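You operate a simulated robot arm through the tools that you are given. There is no shell and no other tool.

You run a simulated robot arm. Do the job below in one go: nothing can be reset, and whatever is moved stays where it is left.

JOB
Set the controls near the top of the tea table. At the end: the cup warmer dial is turned to 60C; the cup warmer switch is switched on; the red pouch from the top of the tea table stands on top of the clear cover; the silver funnel from the top of the tea table stands where the red pouch stood; the dispenser latch is turned to free; whatever was shut is shut again. Leave all else as you found it, and nothing knocked over.

The check looks at the end state, three seconds after you hand in, the way a careful person would. Anything else that was tipped, shoved, dropped, spilled or broken makes it a failure. Lids that push on must go on centred and level and be pressed home; caps that screw on are set level and turned clockwise until they are tight.

ROBOT AND FRAMES
A 6-joint arm with a two-finger parallel gripper, fixed in place. Base frame: the origin is at the foot of the arm, x ahead of it, y to its left, z up; the work surface is at about z = 0. Lengths are in mm, angles in degrees, forces in N, time in s.
With the tool pointing down near the work surface it reaches from about 140 to 580 mm from the base axis. Its first joint turns from -66.0 to 66.0 degrees. Payload 2.1 kg.
The TCP is the grasp point between the finger pads, 30 mm short of the fingertips. In the tool frame z runs along the fingers and y along their closing line. Largest opening 94 mm; finger width 28, thickness 10; the body of the gripper, 50 by 96 mm, starts 55 mm behind the TCP.
Orientation is that of the tool frame in the base frame, as a unit quaternion [w, x, y, z]. With the fingers straight down and closing along the base's y, the tool's x points along the base's -x, its y along +y and its z along -z.

CONTROLS
- The arm moves only by the tool jog_arm. Its argument "deltas" is a list of rows, each a list of 3 entries, a list of its own where there are three numbers: the shift along the tool's x, y, z in units of 150 mm (1.0 is 150 mm), then the turn, a rotation vector about the tool's x, y, z in units of 120 degrees (1.0 is 120 degrees), then the gripper command, from -1 (shut) to 1 (fully open), values between in proportion. In form: [[[x, y, z], [ax, ay, az], grip], ...]. A call has 1 to 20 rows; each row is the pose to reach, as a shift and turn from the pose commanded when the call began, along the tool's axes at that moment. A call with a number of a shift or a turn outside -1 to 1 is refused whole. A row lasts 0.2 s, in which the tool goes at most 50 mm and 8.6 degrees; a call with a longer step from one row to the next is refused whole, and so is a gripper value outside its range. A pose out of reach is approached as far as the arm can. The call stops where the force on the tool passes 40 N (or 10 N more than at its start, if that is more) or the arm is blocked; 0.2 s more then pass. The fingers move at their own pace (about 72 mm/s each) and stop on an object; they squeeze with about 29 N. The grip force told is the motor's: it shows also when the fingers shut on nothing. Time passes only in rows, and 0.2 s behind the last, so rows that repeat a pose let the fingers close. The reply holds the time, the measured pose of the TCP, the force on the tool along the base axes, the opening and the grip force, in the units named above and with some noise, with the torque about the TCP (base axes, N m) and any sound that the robot's microphone picked up.
- Cameras (640 x 400 px; columns grow to the right, rows downward): "scene" is fixed at [57.2, -387.1, 489.4]; the picture's right is [0.76, -0.65, 0.00], its down [-0.38, -0.45, -0.81] and it looks along [0.53, 0.61, -0.59] (base axes); focal length 229 px, centre (320, 200). "wrist" rides on the gripper at [76, 14, -103] in the tool frame; the picture's right is [-0.18, 0.98, 0.00], its down [-0.75, -0.14, -0.64] and it looks along [-0.63, -0.12, 0.77] (tool axes); focal length 243 px, centre (320, 200). There is no depth. A picture from a camera that has moved, and an enlarged one, comes with that camera's place and axes in the base frame and with its lens. The place of the scene camera against the robot may be out by one fixed shift of up to 18 mm in any direction.
- camera(camera): a new picture of that camera. It takes no simulated time.
- inspect(camera, box): a new picture of the part [left, top, right, bottom] of that camera's present view, enlarged. It takes no simulated time.
- job_done(): hands the job in; it is judged then, once.

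Nothing tells you positions but the pictures and the camera data. Unless the task says otherwise, let go and move clear before handing in.

The tools are called after ">>>" as a command line: name --argument value ..., lists and objects as JSON in quotes. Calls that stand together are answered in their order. jog_arm: Moves the arm, as the interface text tells. Its arguments: {"type":"object","properties":{"deltas":{"type":"array","items":{"type":"array"}}},"required":["deltas"]} The other tools are called the same way: camera (camera) takes a picture; inspect (camera, box) takes an enlarged picture of a part of a camera's view; job_done () hands the job in.

At the start:

```text
time: 0.0
position: [299.6, -11.2, 353.2]
ee_rot: [0.0, -0.001, 1.0, 0.001]
force: [0.0, -0.8, -0.2]
ft_torque: [0.01, -0.01, -0.03]
finger_gap: 94.0
gripper_force: 0.1
```

scene: 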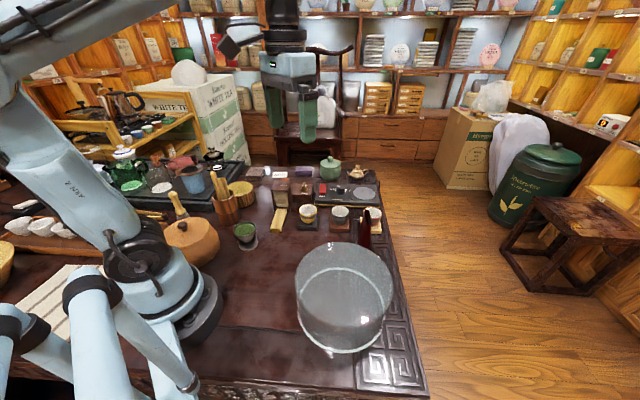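
wrist: 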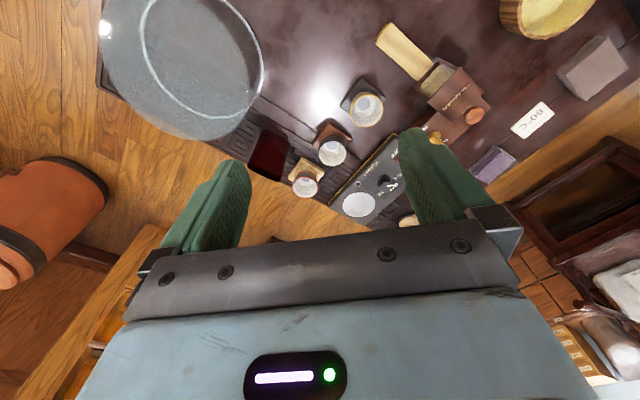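

I see a tea table with a clear glass cover, small cups, a cup warmer panel and a dispenser-like device; I need a closer look at each before moving.

>>> inspect --camera "scene" --box '[220, 140, 420, 265]'

>>> inspect --camera "wrist" --box '[240, 40, 480, 230]'

>>> inspect --camera "wrist" --box '[340, 0, 640, 190]'

>>> inspect --camera "scene" --box '[270, 220, 430, 360]'

```text
3.20 times, centred on (320, 202) of scene
camera zoom: at [57.2, -387.1, 489.4], right [0.76, -0.65, 0.0], down [-0.38, -0.45, -0.81], along [0.53, 0.61, -0.59], focal length 732 px, centre (320, 192)
```

zoom: 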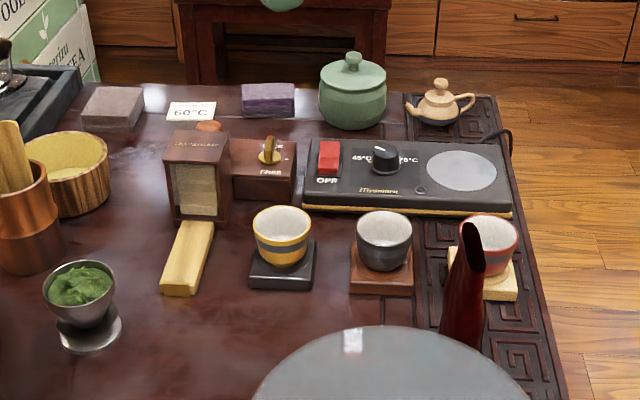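

```text
2.11 times, centred on (360, 135) of wrist
camera zoom: at [222.0, 3.1, 455.9], right [0.18, 0.98, 0.0], down [0.75, -0.14, 0.64], along [0.63, -0.12, -0.77], focal length 511 px, centre (236, 337)
```

zoom: 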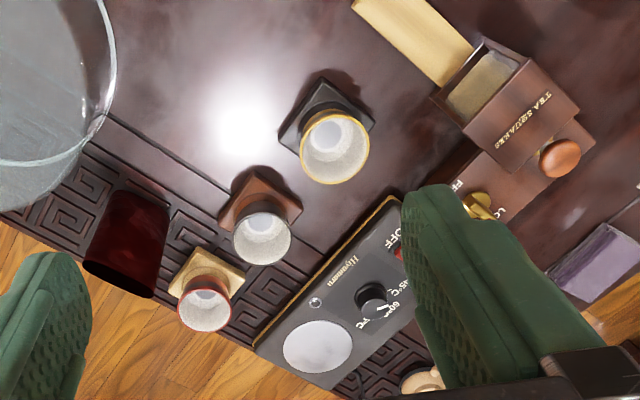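

```text
2.11 times, centred on (490, 95) of wrist
camera zoom: at [222.0, 3.1, 455.9], right [0.18, 0.98, 0.0], down [0.75, -0.14, 0.64], along [0.63, -0.12, -0.77], focal length 511 px, centre (-38, 421)
```

zoom: 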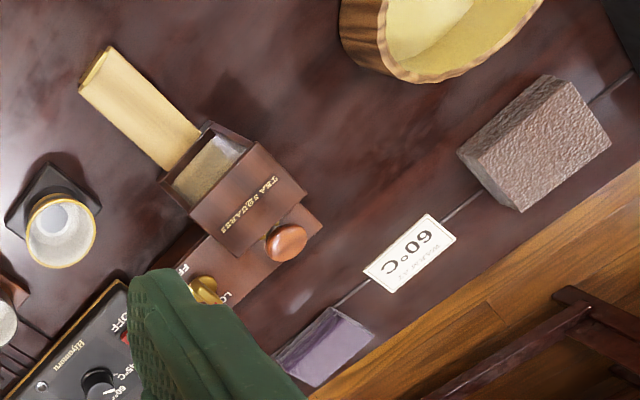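

```text
2.86 times, centred on (350, 290) of scene
camera zoom: at [57.2, -387.1, 489.4], right [0.76, -0.65, 0.0], down [-0.38, -0.45, -0.81], along [0.53, 0.61, -0.59], focal length 654 px, centre (234, -57)
```

zoom: 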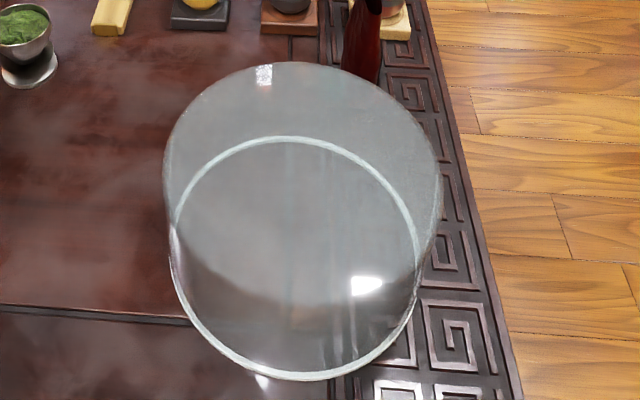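

The controls sit at the far edge of the table, with a dark red thing beside the clear cover. I'll look more closely at the left side for the funnel and at the latch and dial.

>>> inspect --camera "scene" --box '[100, 130, 270, 280]'

>>> inspect --camera "scene" --box '[310, 165, 400, 225]'

>>> inspect --camera "scene" --box '[220, 165, 320, 265]'

>>> inspect --camera "scene" --box '[340, 190, 400, 260]'

```text
2.67 times, centred on (185, 205) of scene
camera zoom: at [57.2, -387.1, 489.4], right [0.76, -0.65, 0.0], down [-0.38, -0.45, -0.81], along [0.53, 0.61, -0.59], focal length 610 px, centre (680, 187)
```

zoom: 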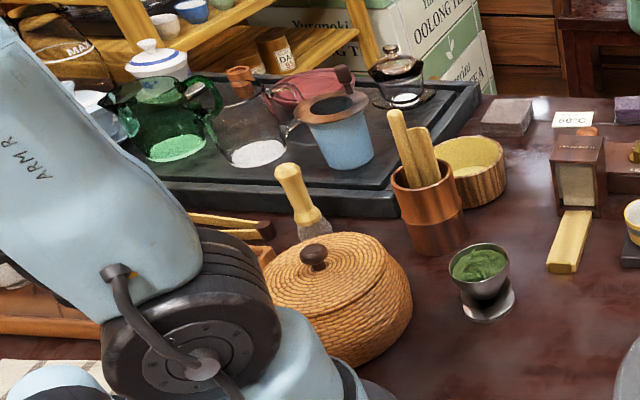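

```text
6.67 times, centred on (355, 195) of scene
camera zoom: at [57.2, -387.1, 489.4], right [0.76, -0.65, 0.0], down [-0.38, -0.45, -0.81], along [0.53, 0.61, -0.59], focal length 1525 px, centre (87, 233)
```

zoom: 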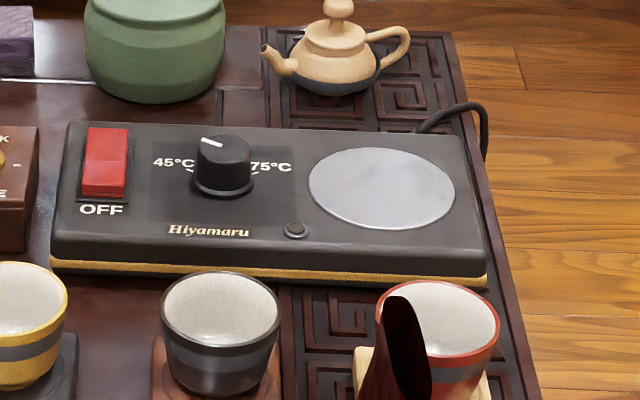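

```text
4.00 times, centred on (270, 215) of scene
camera zoom: at [57.2, -387.1, 489.4], right [0.76, -0.65, 0.0], down [-0.38, -0.45, -0.81], along [0.53, 0.61, -0.59], focal length 915 px, centre (520, 140)
```

zoom: 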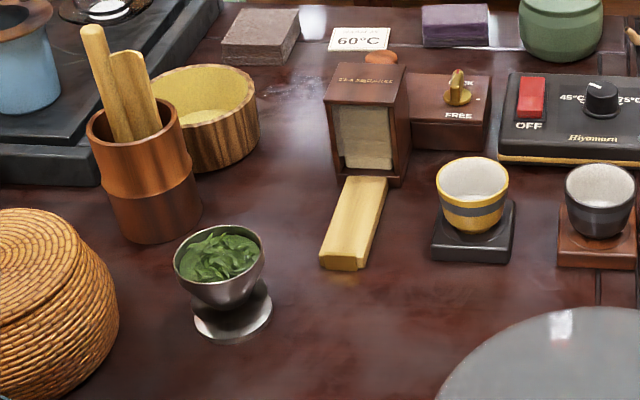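

```text
5.71 times, centred on (370, 225) of scene
camera zoom: at [57.2, -387.1, 489.4], right [0.76, -0.65, 0.0], down [-0.38, -0.45, -0.81], along [0.53, 0.61, -0.59], focal length 1307 px, centre (34, 57)
```

zoom: 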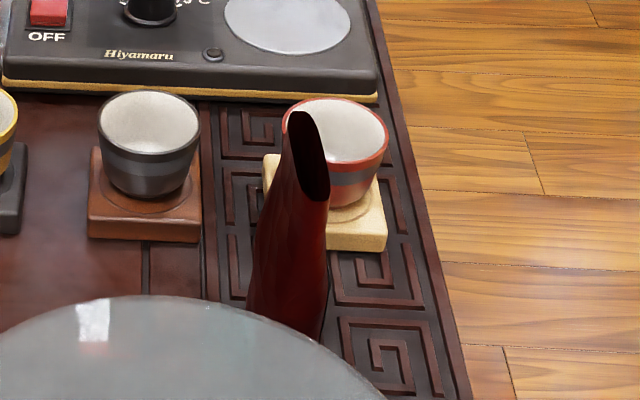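

The silver funnel holds tea leaves and stands near the left; the red pouch is beside the clear cover. I'll back the arm away to get a better wrist view of the table.

>>> jog_arm --deltas '[[[0.3, 0, 0], [0, 0, 0], 1], [[0.6, -0.1, 0], [0, 0, 0], 1], [[0.7, -0.35, 0], [0, 0, 0], 1], [[0.7, -0.6, 0], [0, 0, 0], 1], [[0.7, -0.6, 0], [0, 0, 0], 1]]'

>>> camera --camera "wrist"

>>> inspect --camera "wrist" --box '[200, 0, 440, 150]'

```text
time: 1.2
position: [192.7, -100.7, 352.6]
ee_rot: [0.002, -0.001, 1.0, 0.001]
force: [0.0, 0.4, -0.2]
ft_torque: [0.0, -0.01, 0.01]
finger_gap: 93.8
gripper_force: 0.1
```

```text
taken
camera wrist: at [116.2, -86.3, 456.1], right [0.18, 0.98, 0.0], down [0.75, -0.14, 0.64], along [0.63, -0.12, -0.77], focal length 243 px, centre (320, 200)
```

wrist: 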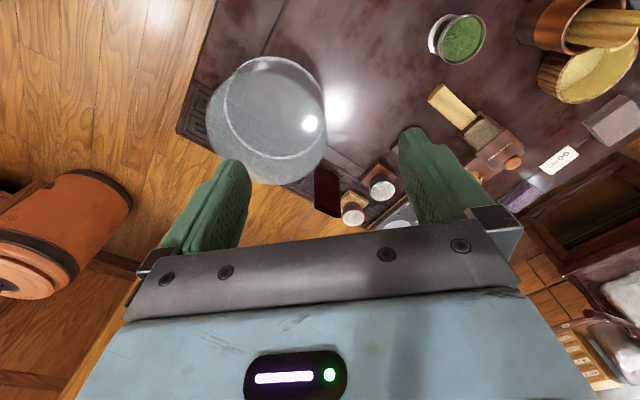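

```text
2.67 times, centred on (320, 75) of wrist
camera zoom: at [116.2, -86.3, 456.1], right [0.18, 0.98, 0.0], down [0.75, -0.14, 0.64], along [0.63, -0.12, -0.77], focal length 647 px, centre (320, 533)
```

zoom: 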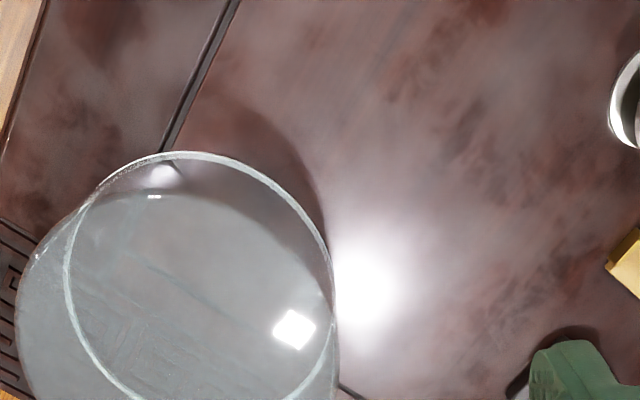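

The table edges run diagonally in my frame; the warmer dial seems near (540, 80), the latch box further left. I'll move out over the warmer, staying high, and look straight down between the fingers.

>>> jog_arm --deltas '[[[-0.25, 0.15, 0], [0, 0, 0], 1], [[-0.5, 0.3, 0], [0, 0, 0], 1], [[-0.75, 0.45, 0], [0, 0, 0], 1], [[-1, 0.6, 0], [0, 0, 0], 1]]'

>>> jog_arm --deltas '[[[-0.2, 0.15, 0.15], [0, 0, 0], 1], [[-0.4, 0.3, 0.3], [0, 0, 0], 1], [[-0.6, 0.45, 0.5], [0, 0, 0], 1], [[-0.8, 0.6, 0.7], [0, 0, 0], 1], [[-0.95, 0.6, 0.8], [0, 0, 0], 1]]'

>>> camera --camera "wrist"

>>> camera --camera "scene"

```text
time: 2.2
position: [342.3, -9.8, 353.0]
ee_rot: [0.001, 0.0, 1.0, 0.001]
force: [0.1, -0.6, 0.1]
ft_torque: [0.02, -0.02, 0.0]
finger_gap: 93.9
gripper_force: 0.0
```

```text
time: 3.4
position: [485.9, 79.7, 233.5]
ee_rot: [0.001, -0.001, 1.0, 0.001]
force: [-0.3, 0.3, -0.4]
ft_torque: [-0.01, -0.01, 0.0]
finger_gap: 94.0
gripper_force: 0.0
```

```text
taken
camera wrist: at [410.0, 93.7, 336.4], right [0.18, 0.98, 0.0], down [0.75, -0.14, 0.64], along [0.63, -0.12, -0.77], focal length 243 px, centre (320, 200)
```

wrist: 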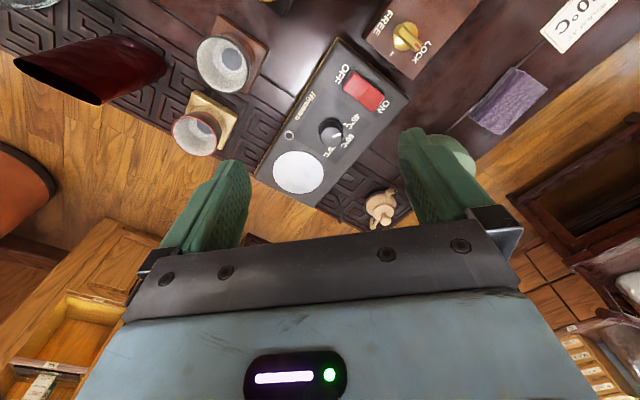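

```text
taken
```

scene: 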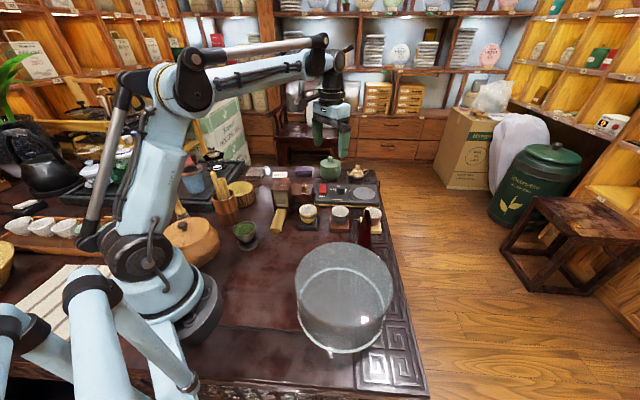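

>>> inspect --camera "wrist" --box '[240, 30, 420, 210]'

>>> inspect --camera "wrist" --box '[340, 0, 500, 100]'

>>> inspect --camera "wrist" --box '[0, 0, 270, 170]'

```text
2.22 times, centred on (330, 120) of wrist
camera zoom: at [410.0, 93.7, 336.4], right [0.18, 0.98, 0.0], down [0.75, -0.14, 0.64], along [0.63, -0.12, -0.77], focal length 539 px, centre (298, 378)
```

zoom: 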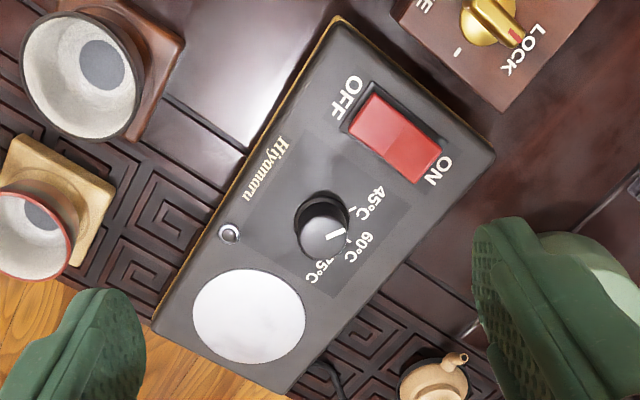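

```text
4.00 times, centred on (420, 50) of wrist
camera zoom: at [410.0, 93.7, 336.4], right [0.18, 0.98, 0.0], down [0.75, -0.14, 0.64], along [0.63, -0.12, -0.77], focal length 970 px, centre (-80, 800)
```

zoom: 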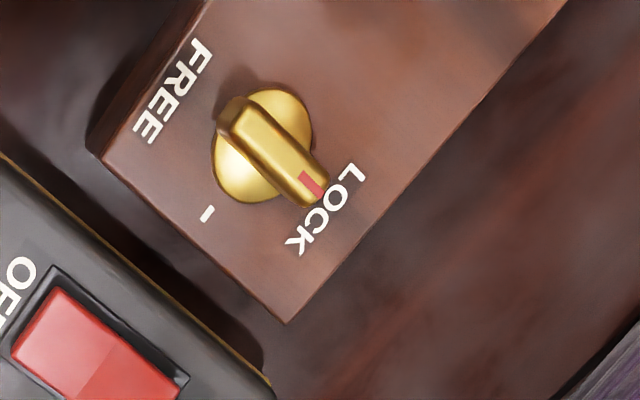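

```text
2.35 times, centred on (135, 85) of wrist
camera zoom: at [410.0, 93.7, 336.4], right [0.18, 0.98, 0.0], down [0.75, -0.14, 0.64], along [0.63, -0.12, -0.77], focal length 571 px, centre (755, 471)
```

zoom: 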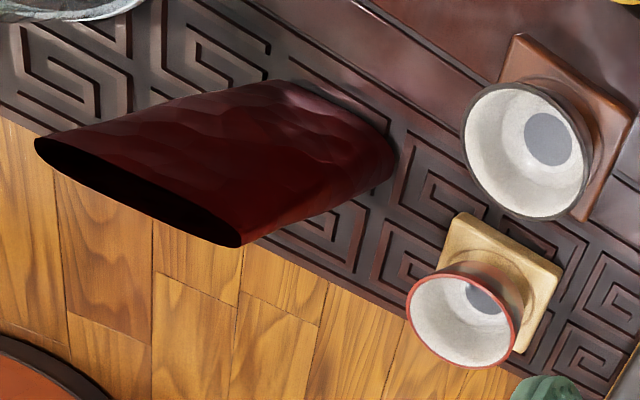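

>>> inspect --camera "wrist" --box '[308, 100, 368, 160]'

>>> inspect --camera "scene" --box '[330, 178, 370, 203]'

>>> inspect --camera "scene" --box '[220, 210, 280, 260]'

```text
6.67 times, centred on (338, 130) of wrist
camera zoom: at [410.0, 93.7, 336.4], right [0.18, 0.98, 0.0], down [0.75, -0.14, 0.64], along [0.63, -0.12, -0.77], focal length 1618 px, centre (200, 667)
```

zoom: 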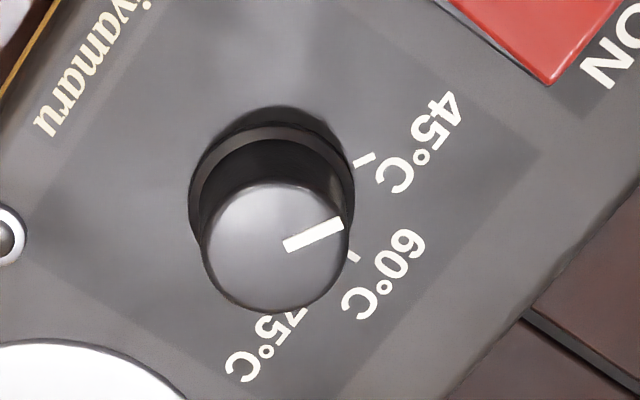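

```text
16.00 times, centred on (350, 190) of scene
camera zoom: at [57.2, -387.1, 489.4], right [0.76, -0.65, 0.0], down [-0.38, -0.45, -0.81], along [0.53, 0.61, -0.59], focal length 3660 px, centre (-160, 352)
```

zoom: 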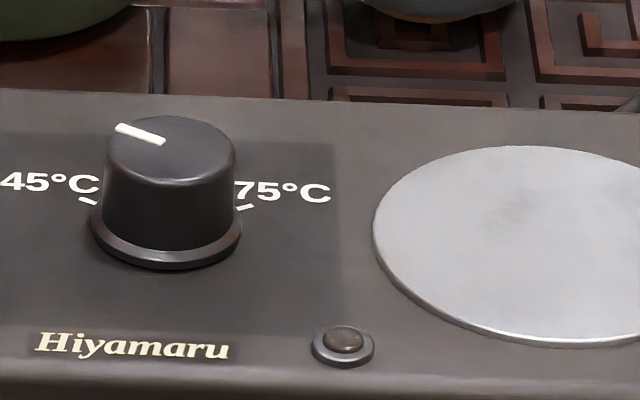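

```text
8.00 times, centred on (250, 235) of scene
camera zoom: at [57.2, -387.1, 489.4], right [0.76, -0.65, 0.0], down [-0.38, -0.45, -0.81], along [0.53, 0.61, -0.59], focal length 1830 px, centre (880, -80)
```

zoom: 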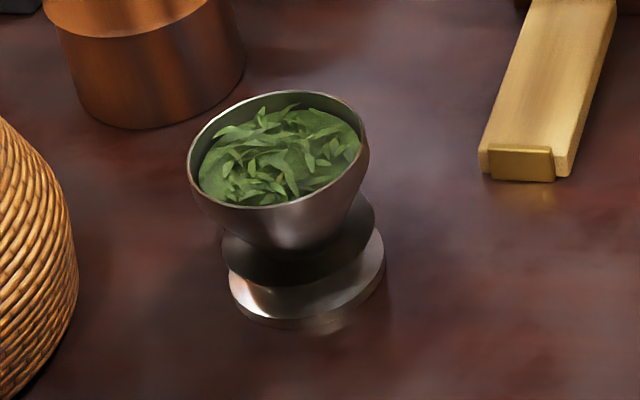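

The dial points near 45°C now, with the 60°C tick clockwise from it; the latch's red mark points at LOCK. I'll go right above the dial for a closer look.

>>> jog_arm --deltas '[[[-0.18, 0.01, 0.21], [0, 0, 0], 1], [[-0.36, 0.02, 0.42], [0, 0, 0], 1], [[-0.36, 0.02, 0.42], [0, 0, 0], 1]]'

>>> camera --camera "wrist"

>>> inspect --camera "wrist" --box '[260, 20, 400, 160]'

```text
time: 4.2
position: [541.5, 82.3, 170.9]
ee_rot: [0.0, 0.0, 1.0, 0.001]
force: [0.4, 0.3, 0.2]
ft_torque: [-0.03, -0.02, 0.02]
finger_gap: 94.2
gripper_force: 0.1
```

```text
taken
camera wrist: at [464.6, 96.6, 273.1], right [0.18, 0.98, 0.0], down [0.75, -0.14, 0.64], along [0.63, -0.12, -0.77], focal length 243 px, centre (320, 200)
```

wrist: 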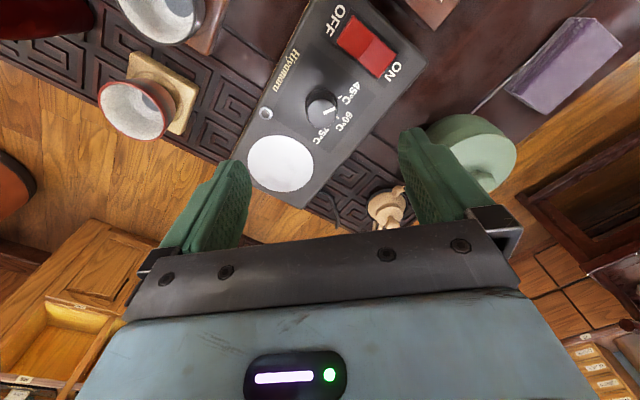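

```text
2.86 times, centred on (330, 90) of wrist
camera zoom: at [464.6, 96.6, 273.1], right [0.18, 0.98, 0.0], down [0.75, -0.14, 0.64], along [0.63, -0.12, -0.77], focal length 693 px, centre (291, 514)
```

zoom: 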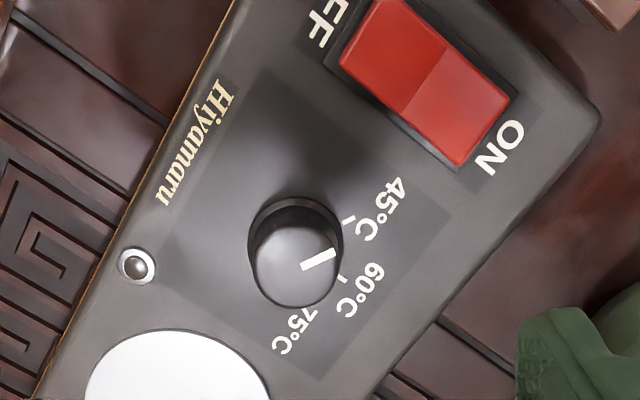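

>>> inspect --camera "wrist" --box '[296, 76, 356, 136]'

>>> inspect --camera "wrist" --box '[320, 0, 440, 90]'

```text
6.67 times, centred on (326, 106) of wrist
camera zoom: at [464.6, 96.6, 273.1], right [0.18, 0.98, 0.0], down [0.75, -0.14, 0.64], along [0.63, -0.12, -0.77], focal length 1618 px, centre (280, 827)
```

zoom: 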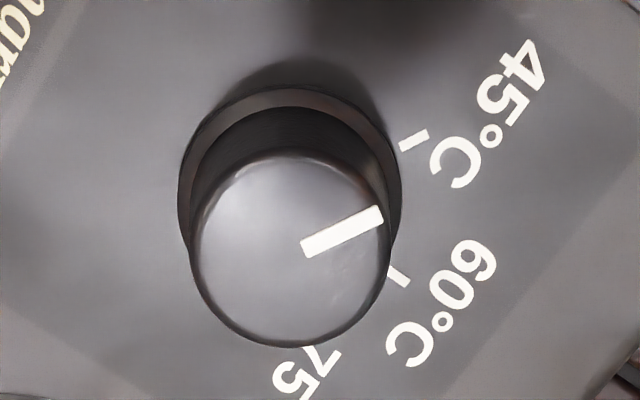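

```text
4.44 times, centred on (380, 45) of wrist
camera zoom: at [464.6, 96.6, 273.1], right [0.18, 0.98, 0.0], down [0.75, -0.14, 0.64], along [0.63, -0.12, -0.77], focal length 1078 px, centre (53, 889)
```

zoom: 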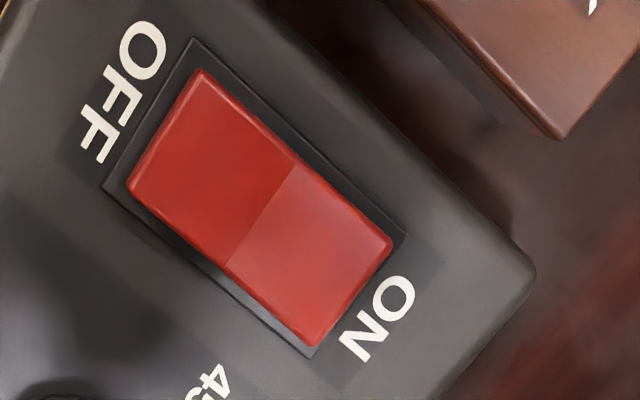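

The knob is at about (545, 83), top at z≈50, pointing at 45°C; the 60°C tick is 60° clockwise. I'll turn the gripper to −30°, narrow the fingers and hover above the knob.

>>> jog_arm --deltas '[[[-0.025, 0.003, 0.1], [0, 0, -0.0625], 0.064], [[-0.025, 0.003, 0.2], [0, 0, -0.125], 0.064], [[-0.025, 0.003, 0.3], [0, 0, -0.1875], 0.064], [[-0.025, 0.003, 0.4], [0, 0, -0.25], 0.064], [[-0.025, 0.003, 0.47], [0, 0, -0.25], 0.064], [[-0.025, 0.003, 0.47], [0, 0, -0.25], 0.064]]'

>>> camera --camera "wrist"

>>> camera --camera "scene"

```text
time: 5.6
position: [544.1, 83.2, 99.1]
ee_rot: [0.001, -0.259, 0.966, 0.001]
force: [0.5, 0.4, -0.7]
ft_torque: [0.02, 0.0, -0.01]
finger_gap: 50.1
gripper_force: 0.0
```

```text
taken
camera wrist: at [470.8, 57.5, 202.9], right [-0.33, 0.94, 0.0], down [0.72, 0.25, 0.64], along [0.61, 0.21, -0.77], focal length 243 px, centre (320, 200)
```

wrist: 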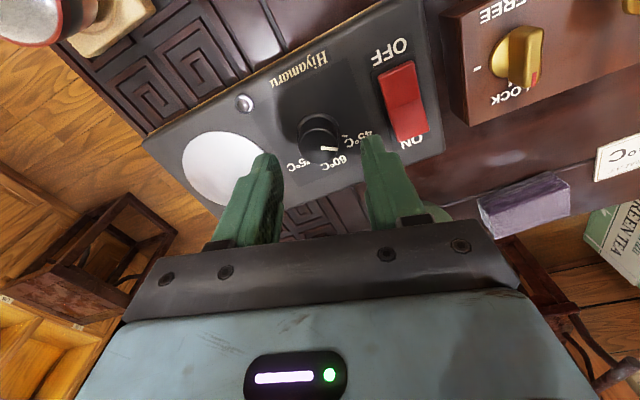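

```text
taken
```

scene: 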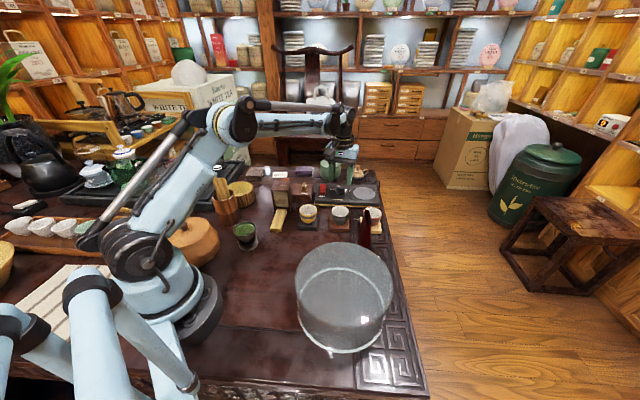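

>>> inspect --camera "wrist" --box '[240, 90, 400, 250]'

```text
2.50 times, centred on (320, 170) of wrist
camera zoom: at [470.8, 57.5, 202.9], right [-0.33, 0.94, 0.0], down [0.72, 0.25, 0.64], along [0.61, 0.21, -0.77], focal length 606 px, centre (320, 275)
```

zoom: 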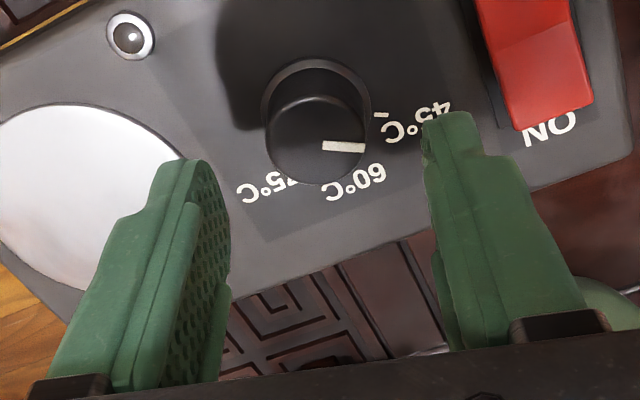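

The knob centre checks out at about (545.5, 83.5). I'll lower onto it, close gently, and check.

>>> jog_arm --deltas '[[[-0.005, 0, 0.12], [0, 0, 0], 0.064], [[-0.005, 0, 0.235], [0, 0, 0], 0.064], [[-0.005, 0, 0.235], [0, 0, 0], -0.5], [[-0.005, 0, 0.235], [0, 0, 0], -0.6], [[-0.005, 0, 0.235], [0, 0, 0], -0.8]]'

```text
time: 6.8
position: [544.6, 83.6, 65.6]
ee_rot: [0.001, -0.258, 0.966, -0.002]
force: [7.0, -15.3, 2.1]
ft_torque: [-0.06, -0.21, 0.01]
finger_gap: 28.4
gripper_force: 44.8
```

The knob is gripped (28 mm) with a small sideways load, so the tool is slightly off along the closing line. I'll nudge it to relieve that.

>>> jog_arm --deltas '[[[0, -0.008, 0], [0, 0, 0], -0.8], [[0, -0.008, 0], [0, 0, 0], -0.8]]'

```text
time: 7.4
position: [545.2, 82.8, 65.7]
ee_rot: [0.0, -0.259, 0.966, -0.001]
force: [-0.8, -13.8, -0.7]
ft_torque: [-0.02, -0.44, 0.0]
finger_gap: 28.2
gripper_force: 45.4
```

>>> jog_arm --deltas '[[[0.005, -0.01, 0], [0, 0, 0], -0.8], [[0.005, -0.01, 0], [0, 0, 0], -0.8], [[0.005, -0.01, 0], [0, 0, 0], -0.8]]'

```text
time: 8.2
position: [544.8, 83.2, 65.6]
ee_rot: [0.0, -0.259, 0.966, 0.001]
force: [0.3, 0.7, -6.1]
ft_torque: [-0.87, 0.62, 0.01]
finger_gap: 28.2
gripper_force: 44.8
```

The side load is gone, so I'll now turn the knob 60° clockwise.

>>> jog_arm --deltas '[[[0, 0, 0], [0, 0, 0.0625], -0.8], [[0, 0, 0], [0, 0, 0.125], -0.8], [[0, 0, 0], [0, 0, 0.1875], -0.8], [[0, 0, 0], [0, 0, 0.25], -0.8], [[0, 0, 0], [0, 0, 0.3125], -0.8], [[0, 0, 0], [0, 0, 0.375], -0.8], [[0, 0, 0], [0, 0, 0.4375], -0.8], [[0, 0, 0], [0, 0, 0.5], -0.8], [[0, 0, 0], [0, 0, 0.5], -0.8]]'

>>> inspect --camera "wrist" --box '[240, 90, 400, 250]'

```text
time: 10.2
position: [544.9, 83.5, 64.5]
ee_rot: [0.001, 0.257, 0.966, 0.003]
force: [0.3, 24.4, -8.8]
ft_torque: [-0.05, 0.29, 0.04]
finger_gap: 28.3
gripper_force: 44.2
```

```text
2.50 times, centred on (320, 170) of wrist
camera zoom: at [486.0, 133.1, 168.0], right [0.65, 0.76, 0.01], down [0.58, -0.5, 0.64], along [0.49, -0.41, -0.77], focal length 606 px, centre (320, 275)
```

zoom: 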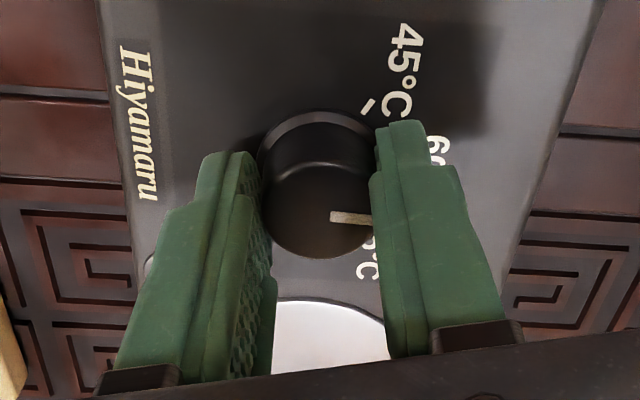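

The pointer turned along with the gripper. I'll release, rise, and check it from above.

>>> jog_arm --deltas '[[[0, 0, 0], [0, 0, 0], 0.064], [[0, 0, 0], [0, 0, 0], 0.064], [[0, 0, -0.2], [0, 0, 0], 0.064], [[0, 0, -0.4], [0, 0, 0], 0.064], [[0, 0, -0.6], [0, 0, 0], 0.064], [[0, 0, -0.75], [0, 0, 0], 0.064]]'

>>> inspect --camera "wrist" --box '[260, 20, 400, 160]'

>>> inspect --camera "scene" --box '[310, 165, 400, 225]'

```text
time: 11.6
position: [543.7, 79.9, 176.9]
ee_rot: [0.0, 0.259, 0.966, 0.001]
force: [0.3, -0.7, -0.1]
ft_torque: [0.0, 0.02, 0.0]
finger_gap: 50.1
gripper_force: 0.0
```

```text
2.86 times, centred on (330, 90) of wrist
camera zoom: at [485.7, 130.6, 280.0], right [0.65, 0.76, 0.0], down [0.58, -0.5, 0.64], along [0.49, -0.42, -0.77], focal length 693 px, centre (291, 514)
```

zoom: 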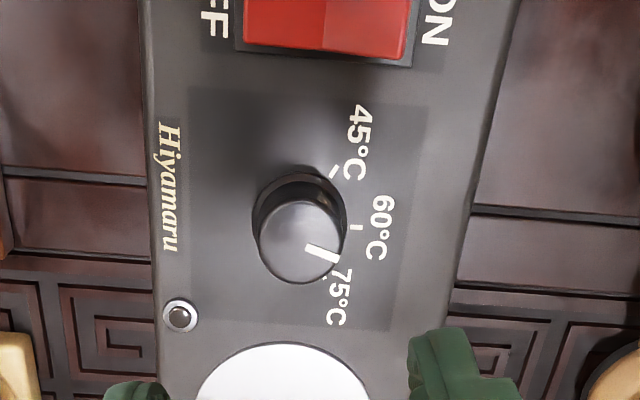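

```text
6.67 times, centred on (355, 195) of scene
camera zoom: at [57.2, -387.1, 489.4], right [0.76, -0.65, 0.0], down [-0.38, -0.45, -0.81], along [0.53, 0.61, -0.59], focal length 1525 px, centre (87, 233)
```

zoom: 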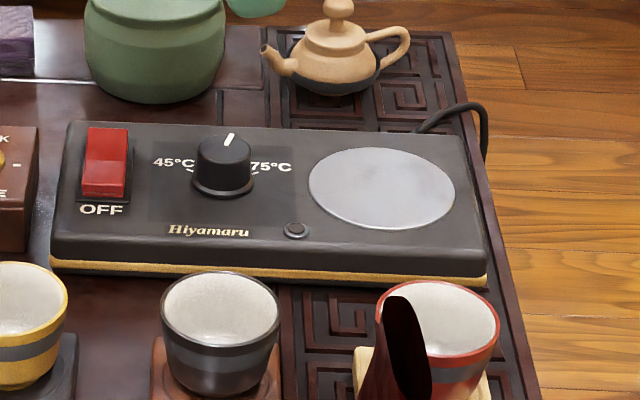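

The release nudged the knob about 14° past 60°C because the arm was loaded sideways. I'll re-grip centred, turn it back about 15°, null the load, then let go.

>>> jog_arm --deltas '[[[0.0113, 0.0196, -0.0], [0, 0, 0], 0.064], [[0.0113, 0.0196, 0.25], [0, 0, 0], 0.064], [[0.0113, 0.0196, 0.5], [0, 0, 0], 0.064], [[0.0113, 0.0196, 0.74], [0, 0, 0], 0.064], [[0.0113, 0.0196, 0.74], [0, 0, 0], 0.064]]'

>>> inspect --camera "wrist" --box '[240, 90, 400, 250]'

```text
time: 12.8
position: [544.2, 84.4, 65.7]
ee_rot: [0.0, 0.259, 0.966, 0.001]
force: [0.5, -0.7, -0.2]
ft_torque: [-0.03, -0.02, -0.01]
finger_gap: 50.1
gripper_force: 0.0
```

```text
2.50 times, centred on (320, 170) of wrist
camera zoom: at [486.0, 134.4, 169.2], right [0.65, 0.76, 0.0], down [0.58, -0.5, 0.64], along [0.49, -0.42, -0.77], focal length 606 px, centre (320, 275)
```

zoom: 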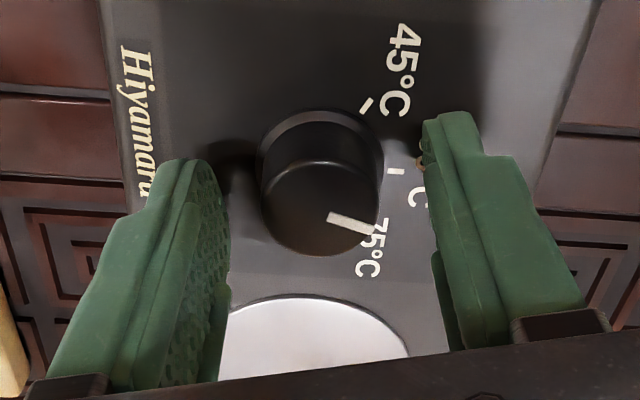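

>>> jog_arm --deltas '[[[0, 0, 0], [0, 0, 0], -0.3], [[0, 0, 0], [0, 0, 0], -0.42], [[0, 0, 0], [0, 0, 0], -0.42], [[0, 0, 0], [0, 0, 0], -0.42]]'

```text
time: 13.8
position: [544.2, 84.5, 67.2]
ee_rot: [0.0, 0.259, 0.966, 0.0]
force: [-1.6, -1.9, -4.3]
ft_torque: [-0.36, 0.26, 0.04]
finger_gap: 28.4
gripper_force: 45.1
```

Gripped with almost no side load. I'll turn it back 15° counter-clockwise.

>>> jog_arm --deltas '[[[0, 0, 0], [0, 0, -0.042], -0.42], [[0, 0, 0], [0, 0, -0.084], -0.42], [[0, 0, 0], [0, 0, -0.125], -0.42], [[0, 0, 0], [0, 0, -0.125], -0.42], [[0, 0, 0], [0, 0, -0.125], -0.42]]'

>>> inspect --camera "wrist" --box '[240, 90, 400, 250]'

```text
time: 15.0
position: [545.1, 83.9, 66.4]
ee_rot: [0.0, 0.129, 0.992, 0.0]
force: [-11.9, -12.4, 1.8]
ft_torque: [0.03, 0.24, 0.0]
finger_gap: 28.5
gripper_force: 45.5
```

```text
2.50 times, centred on (320, 170) of wrist
camera zoom: at [474.9, 116.9, 169.4], right [0.43, 0.9, 0.0], down [0.69, -0.33, 0.64], along [0.58, -0.28, -0.77], focal length 606 px, centre (320, 275)
```

zoom: 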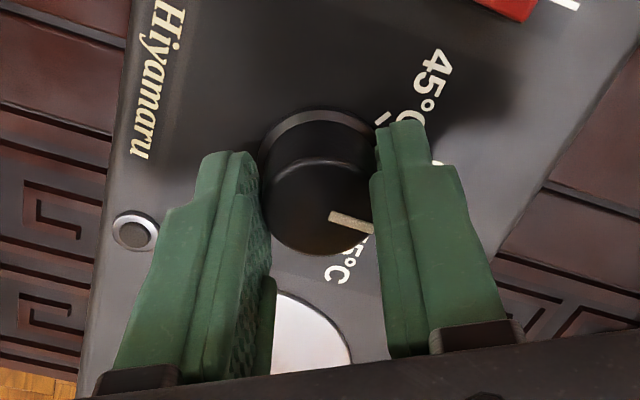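

>>> jog_arm --deltas '[[[0.0061, -0.0106, 0], [0, 0, 0], -0.42], [[0.0061, -0.0106, 0], [0, 0, 0], -0.42], [[0.0061, -0.0106, 0], [0, 0, 0], -0.42]]'

```text
time: 15.8
position: [544.7, 84.1, 66.7]
ee_rot: [0.004, 0.129, 0.992, 0.002]
force: [11.8, -1.0, 9.6]
ft_torque: [-0.38, -0.14, 0.02]
finger_gap: 28.6
gripper_force: 45.8
```

>>> jog_arm --deltas '[[[-0.004, 0.001, -0.002], [0, 0, 0], -0.42], [[-0.004, 0.001, -0.002], [0, 0, 0], -0.42], [[-0.004, 0.001, -0.002], [0, 0, 0], -0.42]]'

```text
time: 16.6
position: [544.0, 84.0, 66.4]
ee_rot: [0.001, 0.13, 0.992, 0.001]
force: [9.8, 6.9, 4.5]
ft_torque: [-0.45, -0.61, 0.03]
finger_gap: 28.4
gripper_force: 44.9
```

>>> jog_arm --deltas '[[[-0.003, 0.004, 0], [0, 0, 0], -0.42], [[-0.003, 0.004, 0], [0, 0, 0], -0.42], [[-0.003, 0.004, 0], [0, 0, 0], -0.42]]'

```text
time: 17.4
position: [544.9, 83.5, 65.6]
ee_rot: [0.001, 0.13, 0.992, 0.001]
force: [4.3, 8.7, 2.4]
ft_torque: [-0.18, -0.02, 0.01]
finger_gap: 28.3
gripper_force: 45.1
```

>>> jog_arm --deltas '[[[-0.001, 0.005, 0], [0, 0, 0], -0.42], [[-0.001, 0.005, 0], [0, 0, 0], -0.42], [[-0.001, 0.005, 0], [0, 0, 0], -0.42]]'

```text
time: 18.2
position: [545.5, 83.6, 65.8]
ee_rot: [0.0, 0.13, 0.992, 0.0]
force: [-4.3, 3.7, -6.3]
ft_torque: [-0.32, 0.35, -0.01]
finger_gap: 28.3
gripper_force: 45.1
```

The load is small now; I'll open gradually, then rise and check the pointer.

>>> jog_arm --deltas '[[[0, 0, 0], [0, 0, 0], -0.38], [[0, 0, 0], [0, 0, 0], -0.34], [[0, 0, 0], [0, 0, 0], -0.2], [[0, 0, 0], [0, 0, 0], 0.064], [[0, 0, -0.2], [0, 0, 0], 0.064], [[0, 0, -0.45], [0, 0, 0], 0.064], [[0, 0, -0.75], [0, 0, 0], 0.064]]'

>>> inspect --camera "wrist" --box '[260, 20, 400, 160]'

>>> inspect --camera "scene" --box '[310, 165, 400, 225]'

```text
time: 19.8
position: [544.6, 82.8, 179.6]
ee_rot: [0.001, 0.131, 0.991, 0.0]
force: [-0.4, -0.5, 0.4]
ft_torque: [-0.01, 0.0, -0.02]
finger_gap: 50.0
gripper_force: 0.1
```

```text
2.86 times, centred on (330, 90) of wrist
camera zoom: at [475.0, 116.4, 282.8], right [0.43, 0.9, 0.0], down [0.69, -0.33, 0.64], along [0.58, -0.28, -0.77], focal length 693 px, centre (291, 514)
```

zoom: 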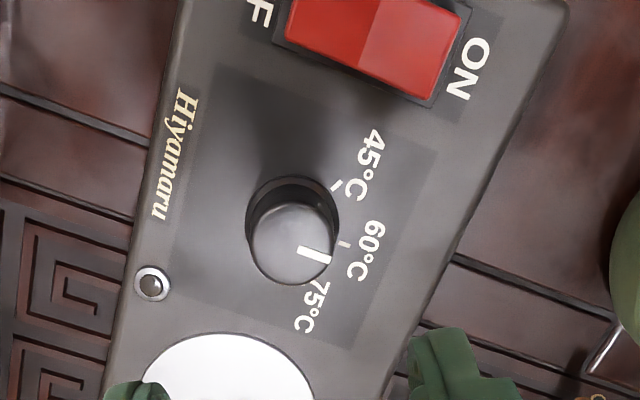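

```text
6.67 times, centred on (355, 195) of scene
camera zoom: at [57.2, -387.1, 489.4], right [0.76, -0.65, 0.0], down [-0.38, -0.45, -0.81], along [0.53, 0.61, -0.59], focal length 1525 px, centre (87, 233)
```

zoom: 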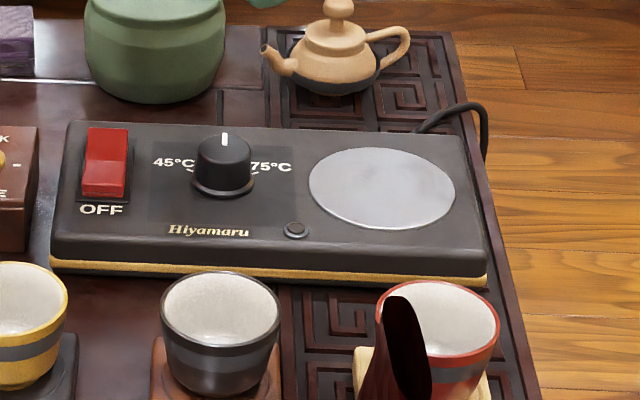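

>>> inspect --camera "wrist" --box '[296, 76, 356, 136]'

>>> inspect --camera "scene" --box '[330, 178, 370, 203]'

```text
6.67 times, centred on (326, 106) of wrist
camera zoom: at [475.0, 116.4, 282.8], right [0.43, 0.9, 0.0], down [0.69, -0.33, 0.64], along [0.58, -0.28, -0.77], focal length 1618 px, centre (280, 827)
```

zoom: 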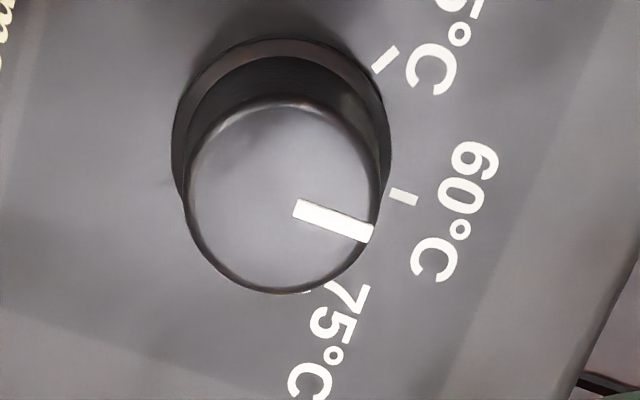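

```text
16.00 times, centred on (350, 190) of scene
camera zoom: at [57.2, -387.1, 489.4], right [0.76, -0.65, 0.0], down [-0.38, -0.45, -0.81], along [0.53, 0.61, -0.59], focal length 3660 px, centre (-160, 352)
```

zoom: 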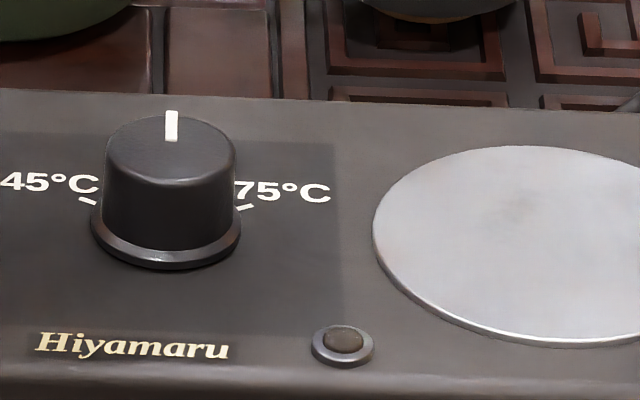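

The dial pointer lines up with the 60°C tick in both views. Next is the switch: I'll shut the fingers, turn to line up with the rocker, and hover over its ON half near (512, 138).

>>> jog_arm --deltas '[[[0.075, 0.075, 0.1], [0, 0, 0.0667], -1], [[0.15, 0.15, 0.2], [0, 0, 0.1333], -1], [[0.225, 0.225, 0.3], [0, 0, 0.2], -1], [[0.302, 0.2987, 0.4], [0, 0, 0.2667], -1], [[0.302, 0.2987, 0.5], [0, 0, 0.2667], -1], [[0.302, 0.2987, 0.5], [0, 0, 0.2667], -1]]'

>>> camera --camera "wrist"

>>> inspect --camera "wrist" --box '[240, 90, 400, 250]'

>>> inspect --camera "scene" --box '[290, 150, 400, 225]'

```text
time: 21.2
position: [513.4, 139.5, 102.9]
ee_rot: [0.001, 0.399, 0.917, 0.001]
force: [0.9, -1.3, -0.5]
ft_torque: [-0.02, -0.02, 0.01]
finger_gap: 0.0
gripper_force: 29.0
```

```text
taken
camera wrist: at [472.1, 204.4, 206.6], right [0.84, 0.54, 0.0], down [0.41, -0.65, 0.64], along [0.34, -0.54, -0.77], focal length 243 px, centre (320, 200)
```

wrist: 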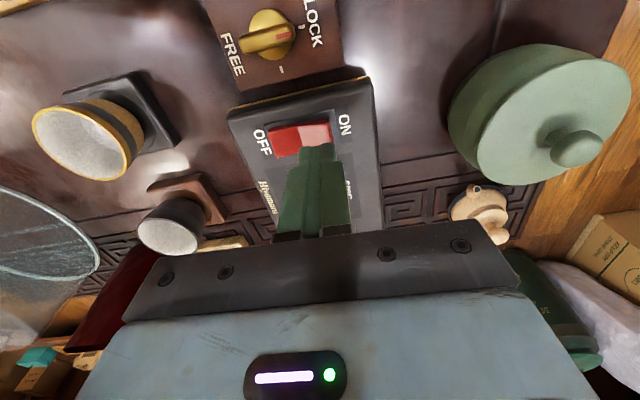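

```text
2.50 times, centred on (320, 170) of wrist
camera zoom: at [472.1, 204.4, 206.6], right [0.84, 0.54, 0.0], down [0.41, -0.65, 0.64], along [0.34, -0.54, -0.77], focal length 606 px, centre (320, 275)
```

zoom: 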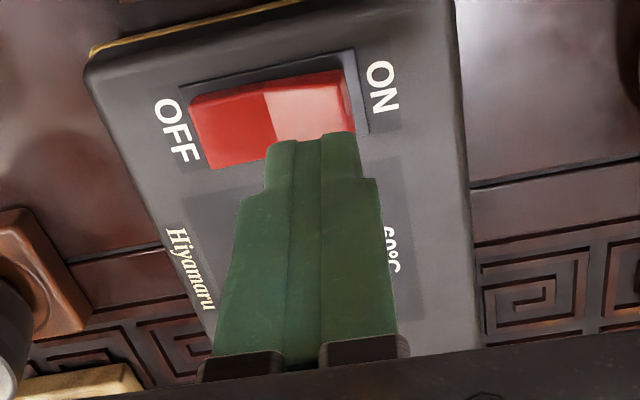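

```text
5.33 times, centred on (345, 188) of scene
camera zoom: at [57.2, -387.1, 489.4], right [0.76, -0.65, 0.0], down [-0.38, -0.45, -0.81], along [0.53, 0.61, -0.59], focal length 1220 px, centre (187, 267)
```

zoom: 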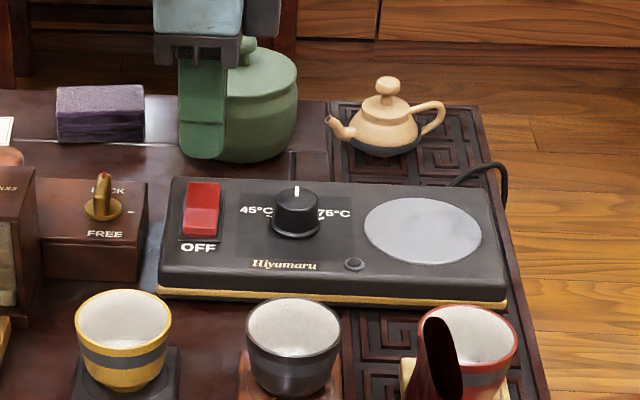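

The closed tips are right over the ON half. I'll press down in small steps until it clicks or the force rises.

>>> jog_arm --deltas '[[[0, 0, 0.1], [0, 0, 0], -1], [[0, 0, 0.18], [0, 0, 0], -1], [[0, 0, 0.2], [0, 0, 0], -1], [[0, 0, 0.215], [0, 0, 0], -1], [[0, 0, 0.23], [0, 0, 0], -1], [[0, 0, 0.245], [0, 0, 0], -1], [[0, 0, 0.26], [0, 0, 0], -1], [[0, 0, 0.275], [0, 0, 0], -1]]'

```text
time: 22.7
position: [512.5, 139.6, 69.6]
ee_rot: [0.001, 0.398, 0.917, 0.001]
force: [-1.2, -0.4, 11.5]
ft_torque: [0.08, -0.06, -0.03]
finger_gap: 0.1
gripper_force: 29.1
stopped in row 7: the force on the tool passed its limit at 47 N (the readings are from after the stop); the commanded pose is now the measured one
```

>>> inspect --camera "scene" --box '[310, 165, 370, 205]'

>>> inspect --camera "wrist" --box '[240, 90, 400, 250]'

```text
10.00 times, centred on (340, 185) of scene
camera zoom: at [57.2, -387.1, 489.4], right [0.76, -0.65, 0.0], down [-0.38, -0.45, -0.81], along [0.53, 0.61, -0.59], focal length 2287 px, centre (120, 350)
```

zoom: 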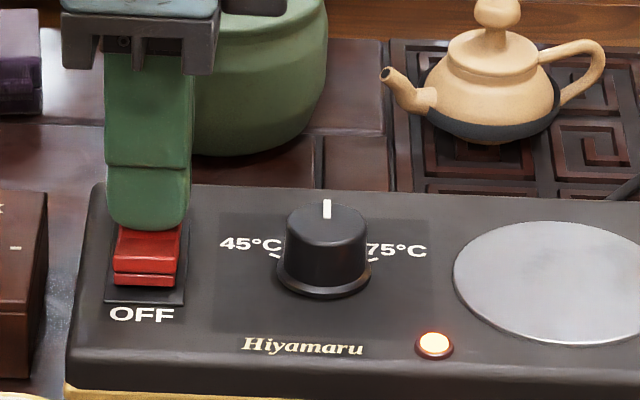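

```text
2.50 times, centred on (320, 170) of wrist
camera zoom: at [471.7, 204.0, 172.9], right [0.84, 0.54, 0.0], down [0.41, -0.65, 0.64], along [0.35, -0.54, -0.77], focal length 606 px, centre (320, 275)
```

zoom: 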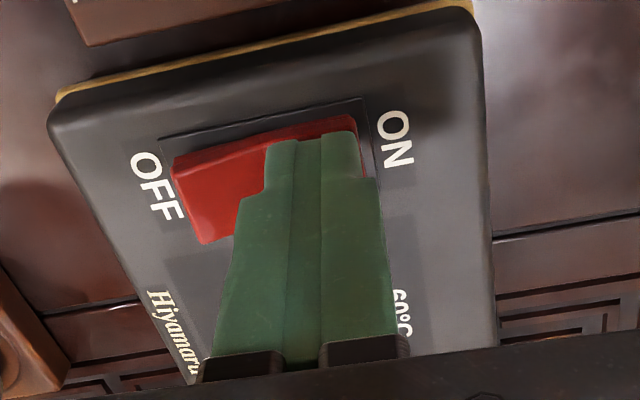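

The indicator lamp is lit, so the switch is on. I'll lift clear, check it stays on, and move above the latch near (457, 172).

>>> jog_arm --deltas '[[[0, 0, -0.3], [0, 0, 0], -1], [[0, 0, -0.6], [0, 0, 0], -1], [[0, 0, -0.9], [0, 0, 0], -1], [[0.2, -0.06, -0.9], [0, 0, -0.06], -0.2], [[0.4, -0.12, -0.9], [0, 0, -0.12], 0.2], [[0.4, -0.12, -0.9], [0, 0, -0.18], 0.5], [[0.4, -0.12, -0.9], [0, 0, -0.24], 1]]'

>>> camera --camera "wrist"

>>> inspect --camera "scene" --box '[260, 150, 400, 235]'

```text
time: 24.3
position: [457.7, 171.7, 204.3]
ee_rot: [-0.001, 0.157, 0.988, 0.0]
force: [0.2, 0.2, -0.9]
ft_torque: [-0.01, -0.01, -0.03]
finger_gap: 93.9
gripper_force: 0.0
```

```text
taken
camera wrist: at [390.7, 207.4, 307.2], right [0.48, 0.88, 0.0], down [0.67, -0.37, 0.64], along [0.56, -0.31, -0.77], focal length 243 px, centre (320, 200)
```

wrist: 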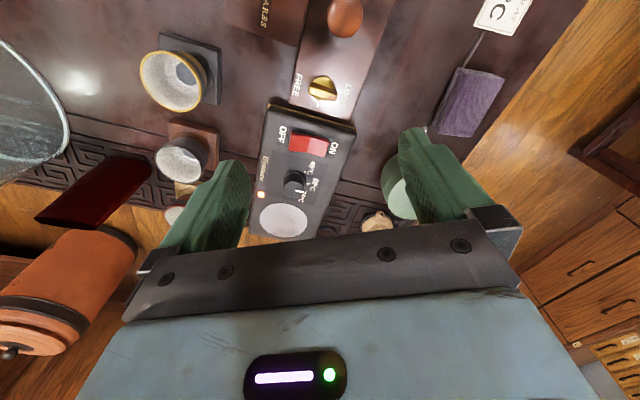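

```text
4.57 times, centred on (330, 192) of scene
camera zoom: at [57.2, -387.1, 489.4], right [0.76, -0.65, 0.0], down [-0.38, -0.45, -0.81], along [0.53, 0.61, -0.59], focal length 1046 px, centre (274, 234)
```

zoom: 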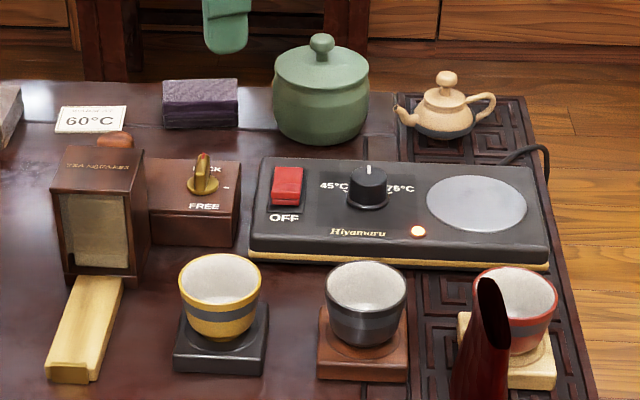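

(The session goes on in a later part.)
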